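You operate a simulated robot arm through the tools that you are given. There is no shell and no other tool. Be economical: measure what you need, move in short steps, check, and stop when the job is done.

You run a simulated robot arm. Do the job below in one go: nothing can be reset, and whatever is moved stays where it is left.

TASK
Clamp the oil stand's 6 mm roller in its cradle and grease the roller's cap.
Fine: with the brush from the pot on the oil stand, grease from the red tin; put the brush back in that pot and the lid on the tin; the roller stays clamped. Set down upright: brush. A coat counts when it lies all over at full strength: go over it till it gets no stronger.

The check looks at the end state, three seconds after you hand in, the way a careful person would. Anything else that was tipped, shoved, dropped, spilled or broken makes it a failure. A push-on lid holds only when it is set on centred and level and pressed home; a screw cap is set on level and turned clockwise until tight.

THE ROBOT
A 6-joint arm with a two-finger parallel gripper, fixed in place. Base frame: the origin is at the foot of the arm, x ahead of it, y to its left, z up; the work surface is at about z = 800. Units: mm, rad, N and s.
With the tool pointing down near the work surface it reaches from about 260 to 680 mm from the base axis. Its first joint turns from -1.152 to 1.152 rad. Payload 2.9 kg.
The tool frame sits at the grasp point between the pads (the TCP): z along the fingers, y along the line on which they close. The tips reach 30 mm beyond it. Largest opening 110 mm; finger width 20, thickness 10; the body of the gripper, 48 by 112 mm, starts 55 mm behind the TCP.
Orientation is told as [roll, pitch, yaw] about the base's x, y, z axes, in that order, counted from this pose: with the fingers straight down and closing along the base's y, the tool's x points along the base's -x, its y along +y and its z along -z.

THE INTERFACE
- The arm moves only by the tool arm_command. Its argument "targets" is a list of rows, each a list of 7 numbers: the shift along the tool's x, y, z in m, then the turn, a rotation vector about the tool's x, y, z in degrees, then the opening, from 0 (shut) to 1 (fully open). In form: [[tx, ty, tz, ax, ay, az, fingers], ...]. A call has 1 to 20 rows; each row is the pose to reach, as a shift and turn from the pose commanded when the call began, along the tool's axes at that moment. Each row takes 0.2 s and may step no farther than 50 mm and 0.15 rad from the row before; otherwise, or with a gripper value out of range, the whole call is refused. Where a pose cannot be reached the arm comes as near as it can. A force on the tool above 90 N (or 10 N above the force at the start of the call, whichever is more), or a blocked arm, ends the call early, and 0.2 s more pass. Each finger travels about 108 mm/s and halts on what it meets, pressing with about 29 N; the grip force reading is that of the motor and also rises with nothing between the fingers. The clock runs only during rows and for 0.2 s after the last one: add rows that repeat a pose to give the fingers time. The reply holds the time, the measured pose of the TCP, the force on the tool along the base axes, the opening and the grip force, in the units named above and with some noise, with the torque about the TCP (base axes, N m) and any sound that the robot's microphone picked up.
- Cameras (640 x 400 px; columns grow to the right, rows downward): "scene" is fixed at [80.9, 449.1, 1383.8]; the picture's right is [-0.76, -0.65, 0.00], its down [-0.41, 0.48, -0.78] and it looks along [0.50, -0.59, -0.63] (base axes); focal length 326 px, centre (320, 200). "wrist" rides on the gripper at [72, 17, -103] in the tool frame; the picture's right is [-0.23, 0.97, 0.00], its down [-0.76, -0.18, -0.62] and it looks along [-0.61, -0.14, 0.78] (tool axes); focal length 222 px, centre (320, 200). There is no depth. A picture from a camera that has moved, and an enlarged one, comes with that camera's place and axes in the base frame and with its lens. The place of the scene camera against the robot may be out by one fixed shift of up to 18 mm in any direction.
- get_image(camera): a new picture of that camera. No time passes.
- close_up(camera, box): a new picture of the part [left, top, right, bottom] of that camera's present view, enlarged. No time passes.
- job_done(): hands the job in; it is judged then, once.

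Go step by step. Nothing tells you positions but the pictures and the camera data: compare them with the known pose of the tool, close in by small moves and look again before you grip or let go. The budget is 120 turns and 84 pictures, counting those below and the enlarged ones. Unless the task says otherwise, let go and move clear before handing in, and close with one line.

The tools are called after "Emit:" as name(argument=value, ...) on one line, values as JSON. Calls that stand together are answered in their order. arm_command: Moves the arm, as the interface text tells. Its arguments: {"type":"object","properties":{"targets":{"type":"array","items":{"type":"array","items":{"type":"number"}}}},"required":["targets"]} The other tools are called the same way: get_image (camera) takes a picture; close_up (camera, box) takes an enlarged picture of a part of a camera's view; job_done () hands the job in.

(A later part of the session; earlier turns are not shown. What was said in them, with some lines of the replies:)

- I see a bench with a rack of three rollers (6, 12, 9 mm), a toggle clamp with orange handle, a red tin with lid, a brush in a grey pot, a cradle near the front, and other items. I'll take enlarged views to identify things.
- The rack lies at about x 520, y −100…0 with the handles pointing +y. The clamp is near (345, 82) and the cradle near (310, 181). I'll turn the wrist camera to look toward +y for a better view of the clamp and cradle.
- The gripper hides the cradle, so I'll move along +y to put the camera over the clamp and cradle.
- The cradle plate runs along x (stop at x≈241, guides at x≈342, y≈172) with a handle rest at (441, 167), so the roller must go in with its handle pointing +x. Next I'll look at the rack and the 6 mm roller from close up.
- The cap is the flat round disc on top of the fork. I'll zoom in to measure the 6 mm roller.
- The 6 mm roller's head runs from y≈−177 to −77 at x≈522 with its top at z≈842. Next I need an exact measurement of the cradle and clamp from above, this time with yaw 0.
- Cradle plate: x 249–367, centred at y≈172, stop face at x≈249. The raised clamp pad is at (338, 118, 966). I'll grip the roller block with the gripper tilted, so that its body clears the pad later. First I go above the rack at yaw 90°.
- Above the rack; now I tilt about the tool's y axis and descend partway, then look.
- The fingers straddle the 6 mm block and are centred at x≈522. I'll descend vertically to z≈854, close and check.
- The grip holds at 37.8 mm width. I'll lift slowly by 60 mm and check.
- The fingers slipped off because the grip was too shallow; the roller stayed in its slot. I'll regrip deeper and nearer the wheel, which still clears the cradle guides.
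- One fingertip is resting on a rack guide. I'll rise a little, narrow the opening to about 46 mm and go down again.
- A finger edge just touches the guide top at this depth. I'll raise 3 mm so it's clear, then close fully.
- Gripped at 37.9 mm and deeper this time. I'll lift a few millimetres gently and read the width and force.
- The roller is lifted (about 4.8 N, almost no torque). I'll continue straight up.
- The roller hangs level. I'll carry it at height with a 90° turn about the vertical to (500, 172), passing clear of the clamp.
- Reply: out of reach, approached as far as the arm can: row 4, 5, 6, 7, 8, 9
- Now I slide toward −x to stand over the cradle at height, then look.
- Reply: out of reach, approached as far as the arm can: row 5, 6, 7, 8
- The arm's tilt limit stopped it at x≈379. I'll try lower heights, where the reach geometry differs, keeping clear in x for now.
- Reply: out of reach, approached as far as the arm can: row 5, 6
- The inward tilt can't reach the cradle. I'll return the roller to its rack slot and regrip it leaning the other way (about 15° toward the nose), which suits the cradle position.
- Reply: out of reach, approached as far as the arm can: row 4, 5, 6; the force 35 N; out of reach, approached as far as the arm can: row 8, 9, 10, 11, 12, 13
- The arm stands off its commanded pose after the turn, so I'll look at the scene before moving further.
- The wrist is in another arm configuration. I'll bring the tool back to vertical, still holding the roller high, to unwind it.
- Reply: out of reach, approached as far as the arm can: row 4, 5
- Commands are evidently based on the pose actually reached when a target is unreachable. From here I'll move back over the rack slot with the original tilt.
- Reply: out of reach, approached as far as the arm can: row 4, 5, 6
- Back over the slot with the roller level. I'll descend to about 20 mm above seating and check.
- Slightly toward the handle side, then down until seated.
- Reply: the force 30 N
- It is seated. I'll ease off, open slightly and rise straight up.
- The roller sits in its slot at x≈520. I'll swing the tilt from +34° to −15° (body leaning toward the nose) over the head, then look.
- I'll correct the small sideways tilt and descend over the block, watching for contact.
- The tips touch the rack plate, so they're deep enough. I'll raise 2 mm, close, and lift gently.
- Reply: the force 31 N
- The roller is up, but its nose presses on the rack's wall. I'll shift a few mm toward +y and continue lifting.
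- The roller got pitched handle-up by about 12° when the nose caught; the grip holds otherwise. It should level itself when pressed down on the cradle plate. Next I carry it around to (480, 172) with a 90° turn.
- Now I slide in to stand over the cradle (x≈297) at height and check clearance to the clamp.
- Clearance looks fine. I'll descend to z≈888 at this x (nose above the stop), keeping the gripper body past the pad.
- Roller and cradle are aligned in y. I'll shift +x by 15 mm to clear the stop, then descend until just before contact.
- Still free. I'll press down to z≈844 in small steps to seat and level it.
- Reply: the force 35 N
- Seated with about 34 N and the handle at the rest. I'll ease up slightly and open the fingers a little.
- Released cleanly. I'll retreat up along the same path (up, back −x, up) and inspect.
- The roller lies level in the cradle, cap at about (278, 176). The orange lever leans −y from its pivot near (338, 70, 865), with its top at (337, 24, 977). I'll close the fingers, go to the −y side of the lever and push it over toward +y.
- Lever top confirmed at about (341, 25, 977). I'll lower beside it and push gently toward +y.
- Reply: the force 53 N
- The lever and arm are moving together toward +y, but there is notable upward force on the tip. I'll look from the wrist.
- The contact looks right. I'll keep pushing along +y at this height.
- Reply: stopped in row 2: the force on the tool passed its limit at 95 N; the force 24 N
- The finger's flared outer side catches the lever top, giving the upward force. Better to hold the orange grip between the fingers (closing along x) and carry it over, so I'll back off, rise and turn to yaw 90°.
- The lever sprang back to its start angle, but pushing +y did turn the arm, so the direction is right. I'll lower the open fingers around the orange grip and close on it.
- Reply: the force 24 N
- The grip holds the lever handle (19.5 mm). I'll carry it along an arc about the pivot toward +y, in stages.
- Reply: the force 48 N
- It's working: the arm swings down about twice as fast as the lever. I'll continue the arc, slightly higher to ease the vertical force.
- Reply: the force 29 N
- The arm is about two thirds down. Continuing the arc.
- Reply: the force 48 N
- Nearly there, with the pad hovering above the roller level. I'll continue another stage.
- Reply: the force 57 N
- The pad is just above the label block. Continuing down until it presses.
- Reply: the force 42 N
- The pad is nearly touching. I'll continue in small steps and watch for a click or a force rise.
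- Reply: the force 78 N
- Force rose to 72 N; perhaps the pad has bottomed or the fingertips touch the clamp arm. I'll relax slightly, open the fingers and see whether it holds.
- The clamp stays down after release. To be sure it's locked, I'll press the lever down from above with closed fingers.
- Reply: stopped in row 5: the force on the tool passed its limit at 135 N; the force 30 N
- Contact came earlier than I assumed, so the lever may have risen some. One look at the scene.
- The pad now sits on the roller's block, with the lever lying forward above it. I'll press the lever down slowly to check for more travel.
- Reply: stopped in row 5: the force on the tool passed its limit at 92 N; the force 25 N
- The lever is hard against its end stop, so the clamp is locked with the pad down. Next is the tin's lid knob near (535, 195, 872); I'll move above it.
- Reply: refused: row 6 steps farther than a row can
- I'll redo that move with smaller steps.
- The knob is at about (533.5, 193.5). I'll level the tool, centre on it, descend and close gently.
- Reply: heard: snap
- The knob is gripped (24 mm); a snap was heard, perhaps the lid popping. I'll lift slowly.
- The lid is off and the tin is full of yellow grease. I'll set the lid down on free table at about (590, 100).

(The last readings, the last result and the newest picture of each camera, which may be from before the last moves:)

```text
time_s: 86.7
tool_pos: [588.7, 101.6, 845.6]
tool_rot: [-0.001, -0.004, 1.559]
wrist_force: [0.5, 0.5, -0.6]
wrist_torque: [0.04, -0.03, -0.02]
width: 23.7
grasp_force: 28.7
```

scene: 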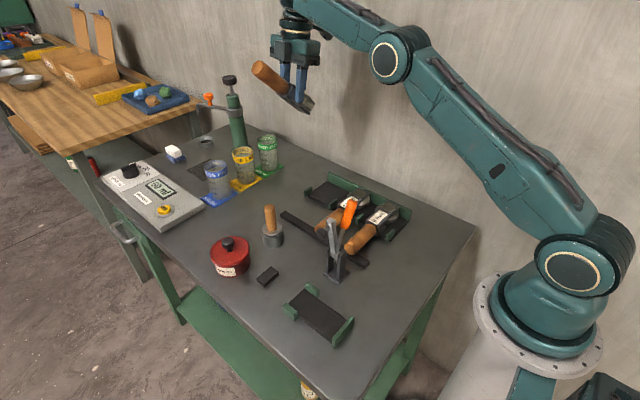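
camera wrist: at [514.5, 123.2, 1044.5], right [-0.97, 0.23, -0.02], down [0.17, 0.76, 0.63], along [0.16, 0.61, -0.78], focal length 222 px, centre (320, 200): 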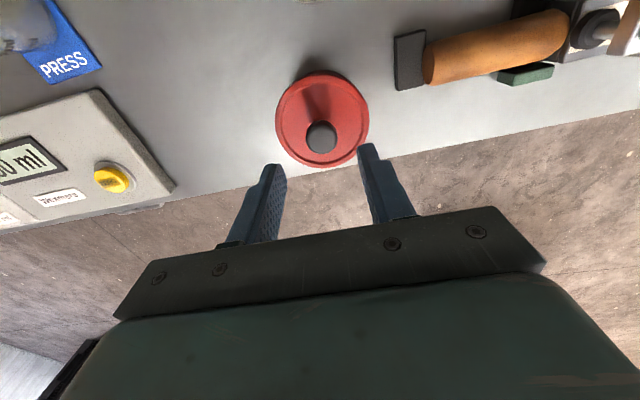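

Emit:
arm_command(targets=[[0, 0, 0.0015, 0, 0, 0, 0], [0, 0, 0.003, 0, 0, 0, 0], [0, 0, 0.0045, 0, 0, 0, 0], [0, 0, 0.006, 0, 0, 0, 0]])

Emit:
close_up(camera="scene", box=[200, 140, 320, 270])

```text
time_s: 87.7
tool_pos: [588.5, 100.4, 841.0]
tool_rot: [0.001, -0.004, 1.558]
wrist_force: [-3.6, -0.3, 7.6]
wrist_torque: [0.03, 0.08, 0.02]
width: 23.7
grasp_force: 29.0
```

```text
3.08 times, centred on (260, 205) of scene
camera zoom: at [80.7, 449.0, 1383.9], right [-0.76, -0.65, 0.0], down [-0.41, 0.48, -0.78], along [0.5, -0.59, -0.63], focal length 1002 px, centre (505, 185)
```

zoom: 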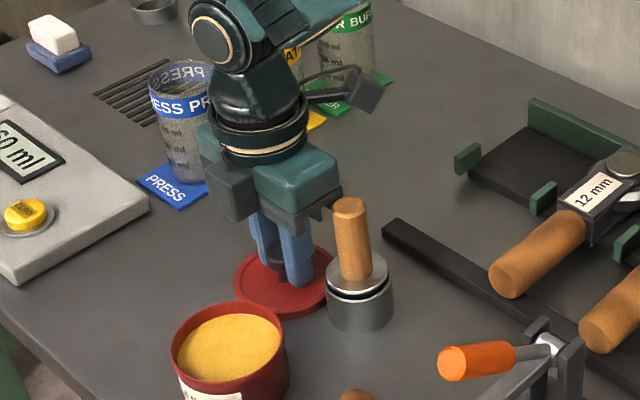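

The lid rests on the table. I'll release it, rise and move over the brush near (510, 86), then look.

Emit:
arm_command(targets=[[0, 0, -0.001, 0, 0, 0, 0.3], [0, 0, -0.001, 0, 0, 0, 0.45], [0, 0, -0.03, 0, 0, 0, 0.45], [0, 0, -0.07, 0, 0, 0, 0.45], [0, 0, -0.11, 0, 0, 0, 0.45], [0, 0.04, -0.14, 0, 0, 0, 0.45], [0.014, 0.079, -0.14, 0, 0, 0, 0.45], [0.014, 0.079, -0.14, 0, 0, 0, 0.45]])

Emit:
get_image(camera="wrist")

```text
time_s: 89.5
tool_pos: [508.2, 88.3, 980.3]
tool_rot: [0.001, -0.004, 1.558]
wrist_force: [-0.6, -0.3, 0.5]
wrist_torque: [-0.01, 0.03, -0.03]
width: 49.4
grasp_force: 0.0
```

```text
13 pictures are left
camera wrist: at [489.3, 15.3, 1083.9], right [-0.97, 0.24, 0.0], down [0.19, 0.76, 0.63], along [0.15, 0.61, -0.78], focal length 222 px, centre (320, 200)
```

wrist: 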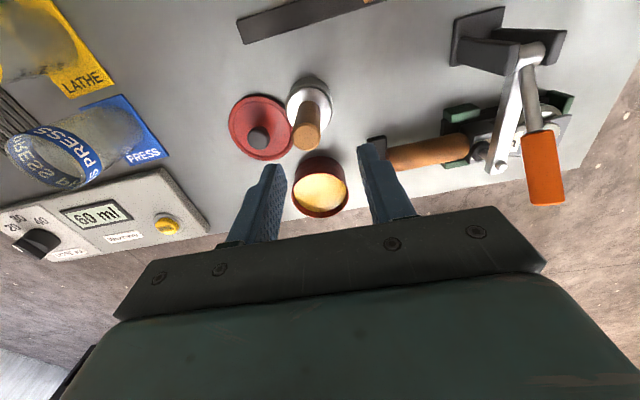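

Brush position estimates differ by some millimetres, so I'll zoom in to fix them.

Emit:
close_up(camera="wrist", box=[240, 60, 380, 180])

```text
3.33 times, centred on (310, 120) of wrist
camera zoom: at [489.3, 15.3, 1083.9], right [-0.97, 0.24, 0.0], down [0.19, 0.76, 0.63], along [0.15, 0.61, -0.78], focal length 740 px, centre (353, 467)
```

zoom: 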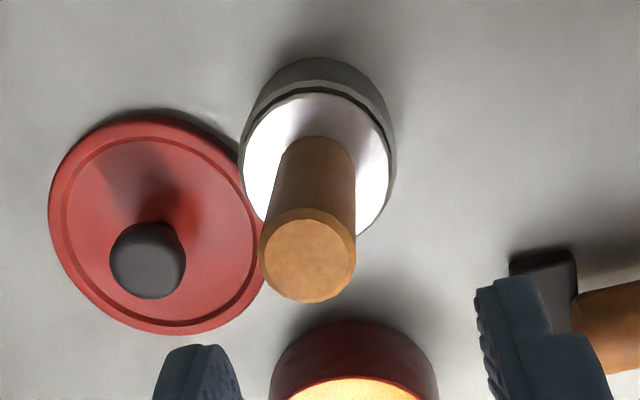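

Brush located at (518, 84) with its top at z≈910. I'll descend around the handle and grip it.

Emit:
arm_command(targets=[[0.0043, -0.0098, 0.01, 0, 0, 0.7, 0.45], [0.0043, -0.0098, 0.035, 0, 0, 0.7, 0.45], [0.0043, -0.0098, 0.06, 0, 0, 0.7, 0.45], [0.0043, -0.0098, 0.085, 0, 0, 0.7, 0.45], [0.0043, -0.0098, 0.1, 0, 0, 0.7, 0.45], [0.0043, -0.0098, 0.1, 0, 0, 0.7, 0.35], [0.0043, -0.0098, 0.1, 0, 0, 0.7, 0.2], [0.0043, -0.0098, 0.1, 0, 0, 0.7, 0.0], [0.0043, -0.0098, 0.1, 0, 0, 0.7, 0.0]])

```text
time_s: 91.5
tool_pos: [518.3, 84.3, 879.0]
tool_rot: [-0.001, -0.005, 1.546]
wrist_force: [0.4, 0.7, 0.5]
wrist_torque: [0.01, -0.02, 0.01]
width: 23.7
grasp_force: 29.4
```

Gripped at 23.7 mm with no side load. I'll lift straight up and look at the brush.

Emit:
arm_command(targets=[[0, 0, -0.01, 0, 0, 0, 0], [0, 0, -0.03, 0, 0, 0, 0], [0, 0, -0.06, 0, 0, 0, 0], [0, 0, -0.09, 0, 0, 0, 0], [0, 0, -0.105, 0, 0, 0, 0]])

Emit:
close_up(camera="scene", box=[190, 120, 330, 290])

```text
time_s: 92.7
tool_pos: [518.7, 83.0, 984.2]
tool_rot: [0.001, -0.003, 1.546]
wrist_force: [0.7, 0.4, -0.4]
wrist_torque: [-0.02, -0.03, -0.03]
width: 23.9
grasp_force: 28.9
```

```text
2.35 times, centred on (260, 205) of scene
camera zoom: at [80.9, 449.1, 1383.8], right [-0.76, -0.65, 0.0], down [-0.41, 0.48, -0.78], along [0.5, -0.59, -0.63], focal length 766 px, centre (461, 188)
```

zoom: 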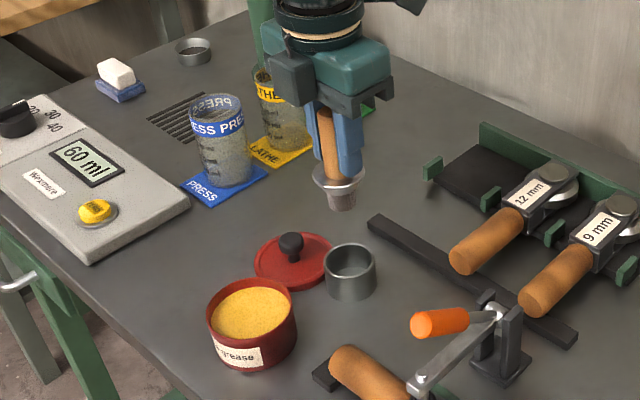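

The brush has a short round head about 28 mm below its collar. Now to the tin at (534, 192) to dip it.

Emit:
arm_command(targets=[[-0.036, -0.0043, 0, 0, 0, 0, 0], [-0.072, -0.0085, 0, 0, 0, 0, 0], [-0.1093, -0.0128, 0, 0, 0, 0, 0], [-0.1093, -0.0128, 0.03, 0, 0, 0, 0], [-0.1093, -0.0128, 0.06, 0, 0, 0, 0], [-0.1093, -0.0128, 0.075, 0, 0, 0, 0], [-0.1093, -0.0128, 0.085, 0, 0, 0, 0], [-0.1093, -0.0128, 0.09, 0, 0, 0, 0], [-0.1093, -0.0128, 0.09, 0, 0, 0, 0]])

Emit:
close_up(camera="scene", box=[190, 180, 290, 290])

```text
time_s: 94.7
tool_pos: [536.5, 193.7, 904.3]
tool_rot: [-0.015, -0.009, 1.547]
wrist_force: [-17.8, -3.6, 76.1]
wrist_torque: [-0.05, 1.52, 0.01]
width: 24.0
grasp_force: 29.6
```

```text
3.64 times, centred on (240, 235) of scene
camera zoom: at [79.2, 448.6, 1384.1], right [-0.76, -0.65, 0.0], down [-0.41, 0.48, -0.78], along [0.5, -0.59, -0.63], focal length 1184 px, centre (611, 73)
```

zoom: 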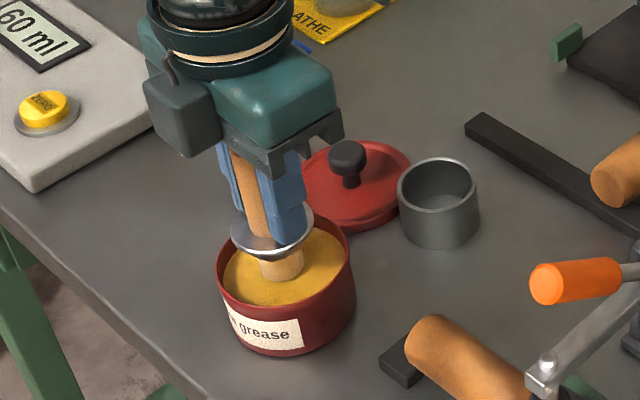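

The brush presses hard on the grease surface (76 N), so I'll ease off and lift to see whether it's loaded.

Emit:
arm_command(targets=[[0, 0, -0.008, 0, 0, 0, 0], [0.004, 0, -0.01, 0, 0, 0, 0], [-0.004, 0, -0.01, 0, 0, 0, 0], [0, 0, -0.012, 0, 0, 0, 0], [0, 0, -0.04, 0, 0, 0, 0], [0, 0, -0.08, 0, 0, 0, 0], [0, 0, -0.09, 0, 0, 0, 0]])

Emit:
close_up(camera="scene", box=[190, 140, 290, 280])

```text
time_s: 96.3
tool_pos: [534.1, 191.2, 986.2]
tool_rot: [0.001, -0.002, 1.547]
wrist_force: [0.4, 0.3, -0.7]
wrist_torque: [0.01, -0.02, 0.02]
width: 24.0
grasp_force: 29.3
```

```text
2.86 times, centred on (240, 210) of scene
camera zoom: at [80.9, 449.1, 1383.8], right [-0.76, -0.65, 0.0], down [-0.41, 0.48, -0.78], along [0.5, -0.59, -0.63], focal length 931 px, centre (549, 171)
```

zoom: 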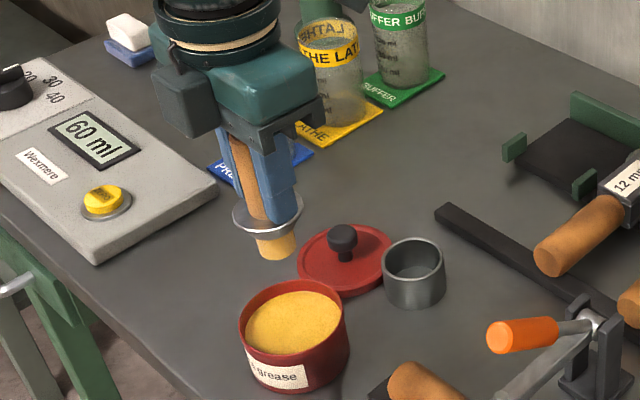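

The brush is loaded with grease. I'll carry it high over the clamp to above the cap at (278, 176), turning to yaw 0 for clearance.

Emit:
arm_command(targets=[[0.0, 0.01, -0.025, 0, 0, 7, 0], [0.002, 0.03, -0.05, 0, 0, 14, 0], [0.004, 0.055, -0.064, 0, 0, 21, 0], [0.006, 0.08, -0.066, 0, 0, 28, 0], [0.008, 0.105, -0.066, 0, 0, 35, 0], [0.01, 0.13, -0.066, 0, 0, 42, 0], [0.012, 0.152, -0.066, 0, 0, 49, 0], [0.014, 0.174, -0.066, 0, 0, 56, 0], [0.016, 0.196, -0.066, 0, 0, 63, 0], [0.018, 0.218, -0.066, 0, 0, 70, 0], [0.02, 0.238, -0.066, 0, 0, 78, 0], [0.0211, 0.2556, -0.064, 0, 0, 85, 0], [0.0211, 0.2556, -0.064, 0, 0, 88.6, 0]])

Emit:
close_up(camera="wrist", box=[200, 0, 440, 240])

```text
time_s: 99.1
tool_pos: [278.5, 176.7, 1048.6]
tool_rot: [0.005, 0.0, -0.002]
wrist_force: [-0.3, 0.6, 0.3]
wrist_torque: [0.02, 0.0, -0.02]
width: 23.8
grasp_force: 28.8
```

```text
1.67 times, centred on (320, 120) of wrist
camera zoom: at [204.3, 194.4, 1152.4], right [0.23, 0.97, 0.0], down [0.76, -0.18, 0.62], along [0.61, -0.14, -0.78], focal length 370 px, centre (320, 333)
```

zoom: 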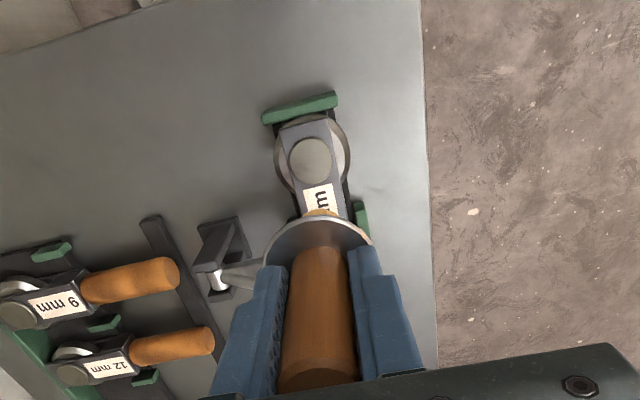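

The cap centre is at (275.5, 171.5). I'll centre over it and descend slowly to touch.

Emit:
arm_command(targets=[[0.003, -0.0052, 0.03, 0, 0, 0, 0], [0.003, -0.0052, 0.065, 0, 0, 0, 0], [0.003, -0.0052, 0.1, 0, 0, 0, 0], [0.003, -0.0052, 0.12, 0, 0, 0, 0], [0.003, -0.0052, 0.128, 0, 0, 0, 0], [0.003, -0.0052, 0.131, 0, 0, 0, 0], [0.003, -0.0052, 0.134, 0, 0, 0, 0]])

```text
time_s: 100.7
tool_pos: [274.8, 172.6, 919.7]
tool_rot: [0.006, -0.005, 0.001]
wrist_force: [-6.2, -3.1, 24.2]
wrist_torque: [-0.33, 0.32, 0.03]
width: 24.0
grasp_force: 29.4
stopped in row 7: the force on the tool passed its limit at 100 N (the readings are from after the stop); the commanded pose is now the measured one
```

Contact is at TCP z≈920. I'll ease the pressure a bit and brush over the whole cap with strokes.

Emit:
arm_command(targets=[[0, 0, -0.0008, 0, 0, 0, 0], [0.005, 0, -0.0008, 0, 0, 0, 0], [0.01, 0, -0.0008, 0, 0, 0, 0], [0.008, 0.006, -0.0008, 0, 0, 0, 0], [0.003, 0.009, -0.0008, 0, 0, 0, 0], [-0.003, 0.009, -0.0008, 0, 0, 0, 0], [-0.008, 0.006, -0.0008, 0, 0, 0, 0], [-0.01, 0, -0.0008, 0, 0, 0, 0], [-0.008, -0.006, -0.0008, 0, 0, 0, 0], [-0.003, -0.009, -0.0008, 0, 0, 0, 0], [0.003, -0.009, -0.0008, 0, 0, 0, 0], [0.008, -0.006, -0.0008, 0, 0, 0, 0], [0.01, 0, -0.0008, 0, 0, 0, 0], [0.005, 0, -0.0008, 0, 0, 0, 0], [0, 0, -0.0008, 0, 0, 0, 0], [-0.005, 0.003, -0.0008, 0, 0, 0, 0], [0, 0.006, -0.0008, 0, 0, 0, 0], [0.005, 0, -0.0008, 0, 0, 0, 0], [0, -0.006, -0.0008, 0, 0, 0, 0], [0, 0, -0.0008, 0, 0, 0, 0]])

```text
time_s: 104.9
tool_pos: [275.6, 171.3, 919.7]
tool_rot: [0.001, -0.003, -0.002]
wrist_force: [-1.1, -6.9, 17.6]
wrist_torque: [-0.57, -0.02, -0.04]
width: 24.0
grasp_force: 29.2
```

Contact stayed steady at about 18 N. One more set of slightly wider strokes, then lift to inspect.

Emit:
arm_command(targets=[[0.006, 0, 0, 0, 0, 0, 0], [0.012, 0, 0, 0, 0, 0, 0], [0.01, 0.007, 0, 0, 0, 0, 0], [0.004, 0.011, 0, 0, 0, 0, 0], [-0.004, 0.011, 0, 0, 0, 0, 0], [-0.01, 0.007, 0, 0, 0, 0, 0], [-0.012, 0, 0, 0, 0, 0, 0], [-0.01, -0.007, 0, 0, 0, 0, 0], [-0.004, -0.011, 0, 0, 0, 0, 0], [0.004, -0.011, 0, 0, 0, 0, 0], [0.01, -0.007, 0, 0, 0, 0, 0], [0.006, 0, 0, 0, 0, 0, 0], [0, 0.005, 0, 0, 0, 0, 0], [-0.006, 0, 0, 0, 0, 0, 0], [0, -0.005, 0, 0, 0, 0, 0], [0, 0, 0, 0, 0, 0, 0], [0, 0, -0.02, 0, 0, 0, 0], [0, 0, -0.05, 0, 0, 0, 0], [0, 0, -0.09, 0, 0, 0, 0], [0, 0, -0.13, 0, 0, 0, 0]])

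Emit:
close_up(camera="wrist", box=[260, 40, 380, 150])

```text
time_s: 109.1
tool_pos: [275.0, 173.1, 1050.3]
tool_rot: [0.005, 0.0, -0.001]
wrist_force: [0.5, -0.3, 0.0]
wrist_torque: [-0.02, 0.02, 0.0]
width: 23.9
grasp_force: 28.3
```

```text
3.64 times, centred on (320, 95) of wrist
camera zoom: at [200.4, 189.3, 1153.9], right [0.23, 0.97, 0.01], down [0.76, -0.18, 0.62], along [0.61, -0.14, -0.78], focal length 808 px, centre (320, 582)
```

zoom: 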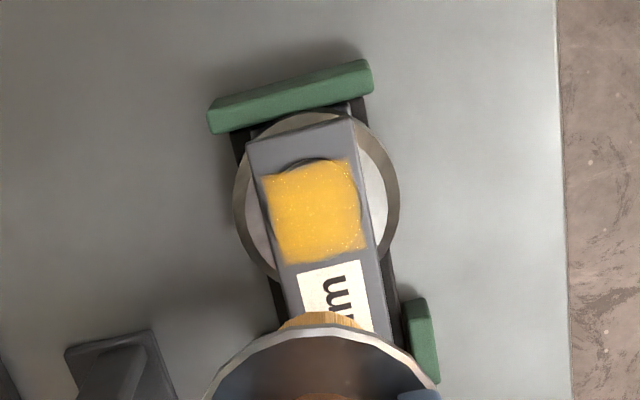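

The cap now carries a broad yellow coat. To be sure it's at full strength everywhere, I'll re-dip and go over it again.

Emit:
arm_command(targets=[[-0.04, 0.003, 0, 0, 0, 0, 0], [-0.08, 0.006, 0, 0, 0, 0, 0], [-0.12, 0.009, 0, 0, 0, 0, 0], [-0.16, 0.012, 0, 0, 0, 0, 0], [-0.2, 0.015, 0, 0, 0, 0, 0], [-0.24, 0.018, 0, 0, 0, 0, 0], [-0.259, 0.0195, 0.02, 0, 0, 0, 0], [-0.259, 0.0195, 0.06, 0, 0, 0, 0], [-0.259, 0.0195, 0.1, 0, 0, 0, 0], [-0.259, 0.0195, 0.125, 0, 0, 0, 0], [-0.259, 0.0195, 0.135, 0, 0, 0, 0], [-0.259, 0.0195, 0.139, 0, 0, 0, 0], [-0.259, 0.0195, 0.142, 0, 0, 0, 0], [-0.259, 0.0195, 0.142, 0, 0, 0, 0]])

```text
time_s: 112.1
tool_pos: [534.5, 191.4, 908.4]
tool_rot: [0.005, -0.003, -0.001]
wrist_force: [-0.2, 0.1, -1.0]
wrist_torque: [0.01, -0.02, -0.01]
width: 23.8
grasp_force: 29.0
```

Not touching yet; a few millimetres lower in small steps.

Emit:
arm_command(targets=[[0, 0, 0.002, 0, 0, 0, 0], [0, 0, 0.004, 0, 0, 0, 0], [0, 0, 0.006, 0, 0, 0, 0], [0, 0, 0.0075, 0, 0, 0, 0], [0, 0, 0.009, 0, 0, 0, 0]])

```text
time_s: 113.3
tool_pos: [536.3, 192.9, 905.6]
tool_rot: [0.007, -0.01, 0.001]
wrist_force: [-15.9, -5.3, 51.8]
wrist_torque: [-0.47, 1.02, -0.04]
width: 24.2
grasp_force: 28.8
```

Loaded again (firm contact). Now back up and over to the cap.

Emit:
arm_command(targets=[[0, 0, -0.01, 0, 0, 0, 0], [0, 0, -0.03, 0, 0, 0, 0], [0, 0, -0.07, 0, 0, 0, 0], [0, 0, -0.11, 0, 0, 0, 0], [0, 0, -0.15, 0, 0, 0, 0], [0.04, -0.003, -0.15, 0, 0, 0, 0], [0.08, -0.006, -0.15, 0, 0, 0, 0], [0.12, -0.009, -0.15, 0, 0, 0, 0], [0.16, -0.012, -0.15, 0, 0, 0, 0], [0.2, -0.015, -0.15, 0, 0, 0, 0], [0.24, -0.018, -0.15, 0, 0, 0, 0], [0.2595, -0.0195, -0.15, 0, 0, 0, 0], [0.2595, -0.0195, -0.11, 0, 0, 0, 0], [0.2595, -0.0195, -0.07, 0, 0, 0, 0], [0.2595, -0.0195, -0.04, 0, 0, 0, 0], [0.2595, -0.0195, -0.028, 0, 0, 0, 0], [0.2595, -0.0195, -0.0235, 0, 0, 0, 0], [0.2595, -0.0195, -0.0215, 0, 0, 0, 0], [0.2595, -0.0195, -0.0205, 0, 0, 0, 0]])

```text
time_s: 117.3
tool_pos: [275.5, 172.5, 918.8]
tool_rot: [0.004, -0.005, 0.0]
wrist_force: [-2.9, -1.7, 18.0]
wrist_torque: [-0.24, 0.06, -0.02]
width: 23.8
grasp_force: 29.0
```

In contact at about 18 N. I'll brush over all areas including the edges, then lift and inspect.

Emit:
arm_command(targets=[[0.006, 0.003, 0, 0, 0, 0, 0], [0.012, 0.003, 0, 0, 0, 0, 0], [0.014, -0.004, 0, 0, 0, 0, 0], [0.011, -0.01, 0, 0, 0, 0, 0], [0.004, -0.013, 0, 0, 0, 0, 0], [-0.004, -0.013, 0, 0, 0, 0, 0], [-0.01, -0.009, 0, 0, 0, 0, 0], [-0.013, -0.002, 0, 0, 0, 0, 0], [-0.011, 0.006, 0, 0, 0, 0, 0], [-0.005, 0.012, 0, 0, 0, 0, 0], [0.003, 0.013, 0, 0, 0, 0, 0], [0.01, 0.01, 0, 0, 0, 0, 0], [0.013, 0.003, 0, 0, 0, 0, 0], [0.007, -0.004, 0, 0, 0, 0, 0], [0, -0.006, 0, 0, 0, 0, 0], [-0.006, 0, 0, 0, 0, 0, 0], [0, 0.006, 0, 0, 0, 0, 0], [0.006, 0, 0, 0, 0, 0, 0], [0, 0, 0, 0, 0, 0, 0]])

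Emit:
arm_command(targets=[[0.008, 0.008, 0, 0, 0, 0, 0], [0.008, 0, 0, 0, 0, 0, 0], [0.008, -0.008, 0, 0, 0, 0, 0], [0, -0.008, 0, 0, 0, 0, 0], [0, 0, 0, 0, 0, 0, 0], [0, 0.008, 0, 0, 0, 0, 0], [-0.008, 0.008, 0, 0, 0, 0, 0], [-0.008, 0, 0, 0, 0, 0, 0], [-0.008, -0.008, 0, 0, 0, 0, 0], [0, -0.004, 0, 0, 0, 0, 0], [0.012, -0.006, 0, 0, 0, 0, 0], [0.014, 0, 0, 0, 0, 0, 0], [0.012, 0.006, 0, 0, 0, 0, 0], [0.004, 0, 0, 0, 0, 0, 0], [0, 0, -0.02, 0, 0, 0, 0], [0, 0, -0.05, 0, 0, 0, 0], [0, 0, -0.09, 0, 0, 0, 0], [0, 0, -0.13, 0, 0, 0, 0]])

Emit:
close_up(camera="wrist", box=[260, 40, 380, 150])

```text
time_s: 121.3
tool_pos: [273.9, 173.1, 919.4]
tool_rot: [0.007, 0.0, 0.003]
wrist_force: [-7.8, 10.2, 36.0]
wrist_torque: [0.59, 0.33, 0.01]
width: 23.6
grasp_force: 29.7
```

```text
time_s: 125.1
tool_pos: [274.7, 172.9, 1050.1]
tool_rot: [0.006, -0.003, 0.001]
wrist_force: [0.4, 1.5, -0.2]
wrist_torque: [0.01, -0.03, -0.01]
width: 24.0
grasp_force: 29.3
```

```text
3.64 times, centred on (320, 95) of wrist
camera zoom: at [200.3, 188.6, 1152.9], right [0.23, 0.97, 0.01], down [0.76, -0.18, 0.62], along [0.61, -0.14, -0.78], focal length 808 px, centre (320, 582)
```

zoom: 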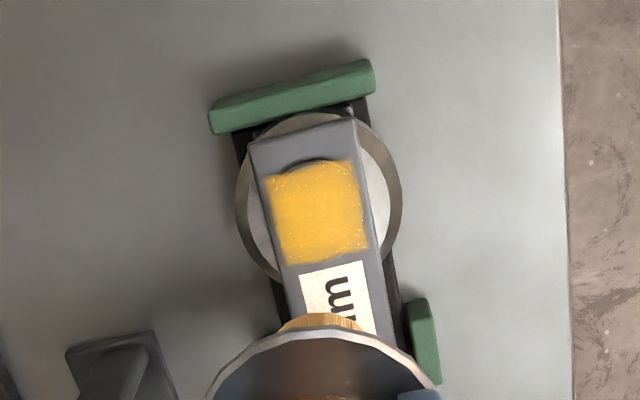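

The coat is unchanged by the second pass, so it's at full strength. Now I carry the brush back over its pot at (518, 84) in the original yaw.

Emit:
arm_command(targets=[[-0.018, -0.006, 0, 0, 0, -6.8, 0], [-0.037, -0.013, 0, 0, 0, -13.6, 0], [-0.056, -0.02, 0, 0, 0, -20.4, 0], [-0.075, -0.027, 0, 0, 0, -27.3, 0], [-0.094, -0.034, 0, 0, 0, -34.1, 0], [-0.112, -0.041, 0, 0, 0, -40.9, 0], [-0.131, -0.048, 0, 0, 0, -47.7, 0], [-0.15, -0.054, 0, 0, 0, -54.5, 0], [-0.169, -0.061, 0, 0, 0, -61.3, 0], [-0.187, -0.068, 0, 0, 0, -68.2, 0], [-0.206, -0.075, 0, 0, 0, -75, 0], [-0.225, -0.082, 0, 0, 0, -81.8, 0], [-0.243, -0.0885, 0, 0, 0, -88.6, 0], [-0.243, -0.0885, 0.03, 0, 0, -88.6, 0], [-0.243, -0.0885, 0.07, 0, 0, -88.6, 0], [-0.243, -0.0885, 0.1, 0, 0, -88.6, 0], [-0.243, -0.0885, 0.1, 0, 0, -88.6, 0]])

Emit:
close_up(camera="scene", box=[220, 150, 310, 270])

```text
time_s: 128.7
tool_pos: [517.9, 83.8, 949.6]
tool_rot: [-0.004, -0.005, 1.547]
wrist_force: [0.0, 0.6, -0.2]
wrist_torque: [-0.02, 0.01, 0.01]
width: 23.7
grasp_force: 29.0
```

```text
3.33 times, centred on (265, 210) of scene
camera zoom: at [80.9, 449.1, 1383.8], right [-0.76, -0.65, 0.0], down [-0.41, 0.48, -0.78], along [0.5, -0.59, -0.63], focal length 1086 px, centre (503, 167)
```

zoom: 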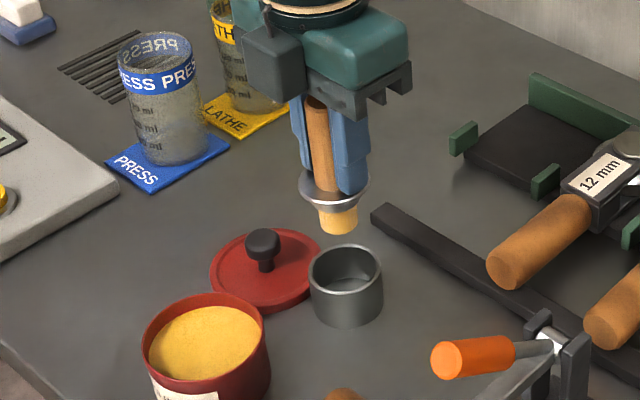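

The brush lines up with the pot. I'll lower it in slowly.

Emit:
arm_command(targets=[[0, 0, 0.015, 0, 0, 0, 0], [0, 0, 0.03, 0, 0, 0, 0], [0, 0, 0.045, 0, 0, 0, 0], [0, 0, 0.058, 0, 0, 0, 0], [0, 0, 0.065, 0, 0, 0, 0], [0, 0, 0.068, 0, 0, 0, 0], [0, 0, 0.07, 0, 0, 0, 0], [0, 0, 0.07, 0, 0, 0, 0]])

```text
time_s: 130.5
tool_pos: [518.8, 83.9, 878.2]
tool_rot: [-0.004, -0.006, 1.546]
wrist_force: [-0.2, 0.4, 0.1]
wrist_torque: [-0.01, 0.0, -0.02]
width: 23.6
grasp_force: 29.2
```

No contact yet (the brush likely slid up a little in the grip). Lowering by small steps until it seats.

Emit:
arm_command(targets=[[0, 0, 0.001, 0, 0, 0, 0], [0, 0, 0.002, 0, 0, 0, 0], [0, 0, 0.003, 0, 0, 0, 0], [0, 0, 0.004, 0, 0, 0, 0]])

```text
time_s: 131.5
tool_pos: [518.1, 85.0, 875.9]
tool_rot: [-0.004, -0.004, 1.546]
wrist_force: [-0.2, 0.2, 0.1]
wrist_torque: [0.02, 0.01, 0.0]
width: 23.9
grasp_force: 29.7
```

Emit:
arm_command(targets=[[0, 0, 0.001, 0, 0, 0, 0], [0, 0, 0.002, 0, 0, 0, 0], [0, 0, 0.003, 0, 0, 0, 0], [0, 0, 0.004, 0, 0, 0, 0], [0, 0, 0.004, 0, 0, 0, 0]])

Emit:
close_up(camera="scene", box=[220, 150, 310, 270])

```text
time_s: 132.7
tool_pos: [517.9, 84.3, 874.7]
tool_rot: [-0.006, -0.007, 1.548]
wrist_force: [-6.9, -1.7, 35.7]
wrist_torque: [0.0, 0.6, 0.03]
width: 23.9
grasp_force: 29.6
```

```text
3.33 times, centred on (265, 210) of scene
camera zoom: at [80.1, 448.9, 1383.9], right [-0.76, -0.65, 0.0], down [-0.41, 0.48, -0.78], along [0.5, -0.59, -0.63], focal length 1086 px, centre (503, 167)
```

zoom: 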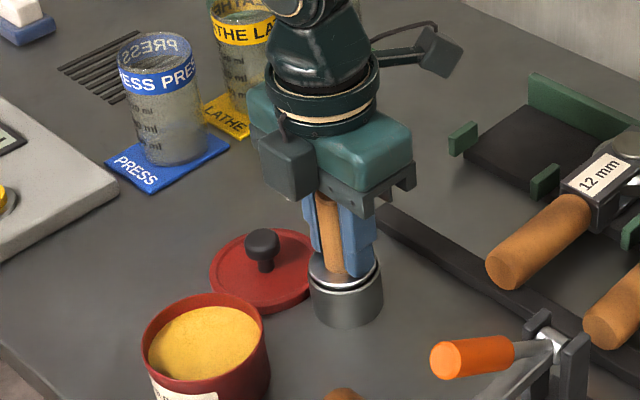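

The brush is seated in its pot. I'll ease off, release it, rise and go over to the lid's knob.

Emit:
arm_command(targets=[[0, 0, -0.003, 0, 0, 0, 0], [0, 0, -0.004, 0, 0, 0, 0.2], [0, 0, -0.004, 0, 0, 0, 0.35], [0, 0, -0.004, 0, 0, 0, 0.45], [0, 0, -0.015, 0, 0, 0, 0.45], [0, 0, -0.045, 0, 0, 0, 0.45], [0, 0, -0.085, 0, 0, 0, 0.45], [-0.009, -0.035, -0.11, 0, 0, -0.6, 0.45], [-0.0181, -0.0701, -0.1, 0, 0, -0.6, 0.45], [-0.0181, -0.0701, -0.065, 0, 0, -0.6, 0.45], [-0.0181, -0.0701, -0.065, 0, 0, -0.6, 0.45]])

Emit:
get_image(camera="wrist")

```text
time_s: 135.1
tool_pos: [587.6, 101.2, 938.1]
tool_rot: [-0.004, -0.006, 1.557]
wrist_force: [0.5, -0.7, -0.5]
wrist_torque: [-0.01, 0.01, 0.0]
width: 49.6
grasp_force: 0.0
```

```text
3 pictures are left
camera wrist: at [568.2, 28.5, 1040.3], right [-0.97, 0.24, 0.0], down [0.19, 0.76, 0.63], along [0.15, 0.61, -0.78], focal length 222 px, centre (320, 200)
```

wrist: 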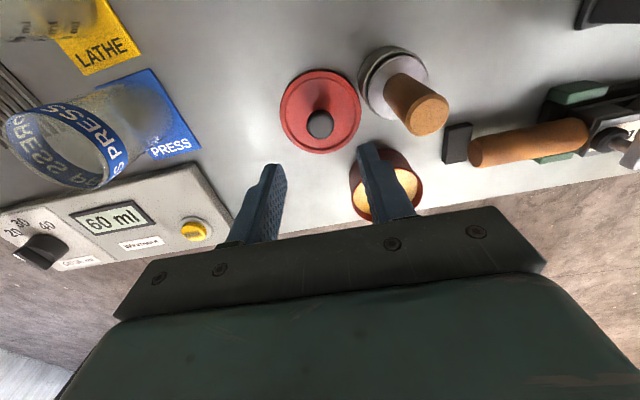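

The brush stands upright in its pot. I'll descend on the knob and grip the lid at the same height as before.

Emit:
arm_command(targets=[[0, 0, 0.03, -0.2, 0.3, 0, 0.45], [0, 0, 0.06, -0.2, 0.3, 0, 0.45], [0, 0, 0.085, -0.2, 0.3, 0, 0.45], [0, 0, 0.0965, -0.2, 0.3, 0, 0.45], [0, 0, 0.0965, -0.2, 0.3, 0, 0.35], [0, 0, 0.0965, -0.2, 0.3, 0, 0.22], [0, 0, 0.0965, -0.2, 0.3, 0, 0.1], [0, 0, 0.0965, -0.2, 0.3, 0, 0], [0, 0, 0.0965, -0.2, 0.3, 0, 0]])

```text
time_s: 137.1
tool_pos: [588.4, 101.4, 839.4]
tool_rot: [-0.001, 0.0, 1.558]
wrist_force: [-0.2, 0.2, 0.2]
wrist_torque: [0.0, 0.03, 0.01]
width: 23.5
grasp_force: 28.9
```

The lid is held again. I'll lift it and make the exact reverse transfer to above the tin.

Emit:
arm_command(targets=[[0, 0, -0.01, 0, 0, 0, 0], [0, 0, -0.04, 0, 0, 0, 0], [0, 0, -0.08, 0, 0, 0, 0], [0, 0, -0.102, 0, 0, 0, 0], [-0.031, 0, -0.102, 0, 0, 0, 0], [-0.061, 0.015, -0.102, 0, 0, 0, 0], [-0.081, 0.035, -0.102, 0, 0, 0, 0], [-0.091, 0.055, -0.102, 0, 0, 0, 0], [-0.091, 0.055, -0.08, 0, 0, 0, 0], [-0.091, 0.055, -0.06, 0, 0, 0, 0], [-0.091, 0.055, -0.06, 0, 0, 0, 0]])

Emit:
close_up(camera="scene", box=[190, 180, 290, 290])

```text
time_s: 139.5
tool_pos: [534.9, 193.5, 900.3]
tool_rot: [0.0, -0.001, 1.557]
wrist_force: [0.1, 0.3, -0.2]
wrist_torque: [0.01, 0.0, -0.01]
width: 23.6
grasp_force: 28.8
```

```text
3.64 times, centred on (240, 235) of scene
camera zoom: at [80.9, 449.1, 1383.8], right [-0.76, -0.65, 0.0], down [-0.41, 0.48, -0.78], along [0.5, -0.59, -0.63], focal length 1184 px, centre (611, 73)
```

zoom: 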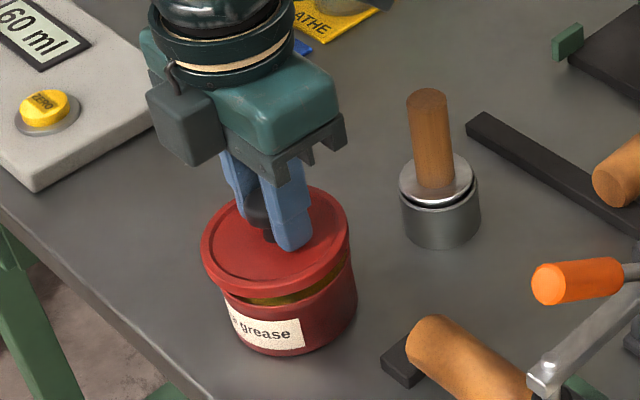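

The lid is aligned above the tin. I'll lower and press it home.

Emit:
arm_command(targets=[[0, 0, 0.006, 0, 0, 0, 0], [0, 0, 0.011, 0, 0, 0, 0], [0, 0, 0.014, 0, 0, 0, 0], [0, 0, 0.016, 0, 0, 0, 0], [0, 0, 0.018, 0, 0, 0, 0], [0, 0, 0.0195, 0, 0, 0, 0], [0, 0, 0.021, 0, 0, 0, 0], [0, 0, 0.0225, 0, 0, 0, 0]])

```text
time_s: 141.3
tool_pos: [535.1, 193.7, 880.8]
tool_rot: [-0.003, -0.002, 1.556]
wrist_force: [-16.3, -7.1, 33.7]
wrist_torque: [-0.17, 0.38, 0.03]
width: 23.9
grasp_force: 29.0
heard: snap
```

It snapped on. I'll press a touch more, then ease off and release.

Emit:
arm_command(targets=[[0, 0, 0.001, 0, 0, 0, 0], [0, 0, 0.002, 0, 0, 0, 0], [0, 0, 0.003, 0, 0, 0, 0], [0, 0, 0.003, 0, 0, 0, 0]])

```text
time_s: 142.3
tool_pos: [535.0, 193.7, 880.6]
tool_rot: [-0.005, -0.001, 1.557]
wrist_force: [-21.8, -7.9, 54.8]
wrist_torque: [-0.15, 0.61, 0.02]
width: 23.5
grasp_force: 28.7
```

Firmly home. Easing off, opening and rising clear.

Emit:
arm_command(targets=[[0, 0, -0.002, 0, 0, 0, 0], [0, 0, -0.0035, 0, 0, 0, 0], [0, 0, -0.0035, 0, 0, 0, 0.2], [0, 0, -0.0035, 0, 0, 0, 0.35], [0, 0, -0.0035, 0, 0, 0, 0.45], [0, 0, -0.015, 0, 0, 0, 0.45], [0, 0, -0.05, 0, 0, 0, 0.45], [0, 0, -0.09, 0, 0, 0, 0.45], [0, 0, -0.13, 0, 0, 0, 0.45], [0, -0.04, -0.16, 0, 0, 0, 0.45], [0, -0.08, -0.17, 0, 0, 0, 0.45]])

Emit:
close_up(camera="scene", box=[190, 160, 370, 340])

```text
time_s: 144.7
tool_pos: [616.4, 191.4, 1046.6]
tool_rot: [0.0, -0.001, 1.556]
wrist_force: [0.9, 0.4, 1.8]
wrist_torque: [-0.04, 0.0, -0.03]
width: 49.8
grasp_force: 0.0
```

```text
2.22 times, centred on (280, 250) of scene
camera zoom: at [80.7, 449.0, 1383.8], right [-0.76, -0.65, 0.0], down [-0.41, 0.48, -0.78], along [0.5, -0.59, -0.63], focal length 724 px, centre (409, 89)
```

zoom: 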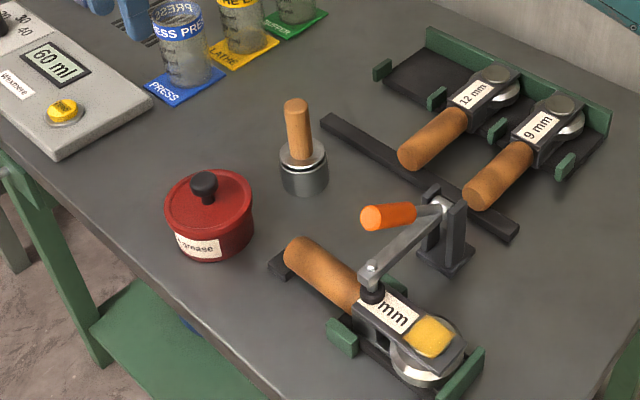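

The last picture shows the roller clamped with its cap coated, the brush upright in its pot and the lid level on the tin. The gripper is clear, so I'm handing in.

Emit:
job_done()

```text
The job is handed in.
```

I clamped the 6 mm roller in its cradle and greased its cap from the red tin. A second pass made the coat no stronger. The brush is back upright in its pot, and the lid snapped onto the tin and is pressed home.
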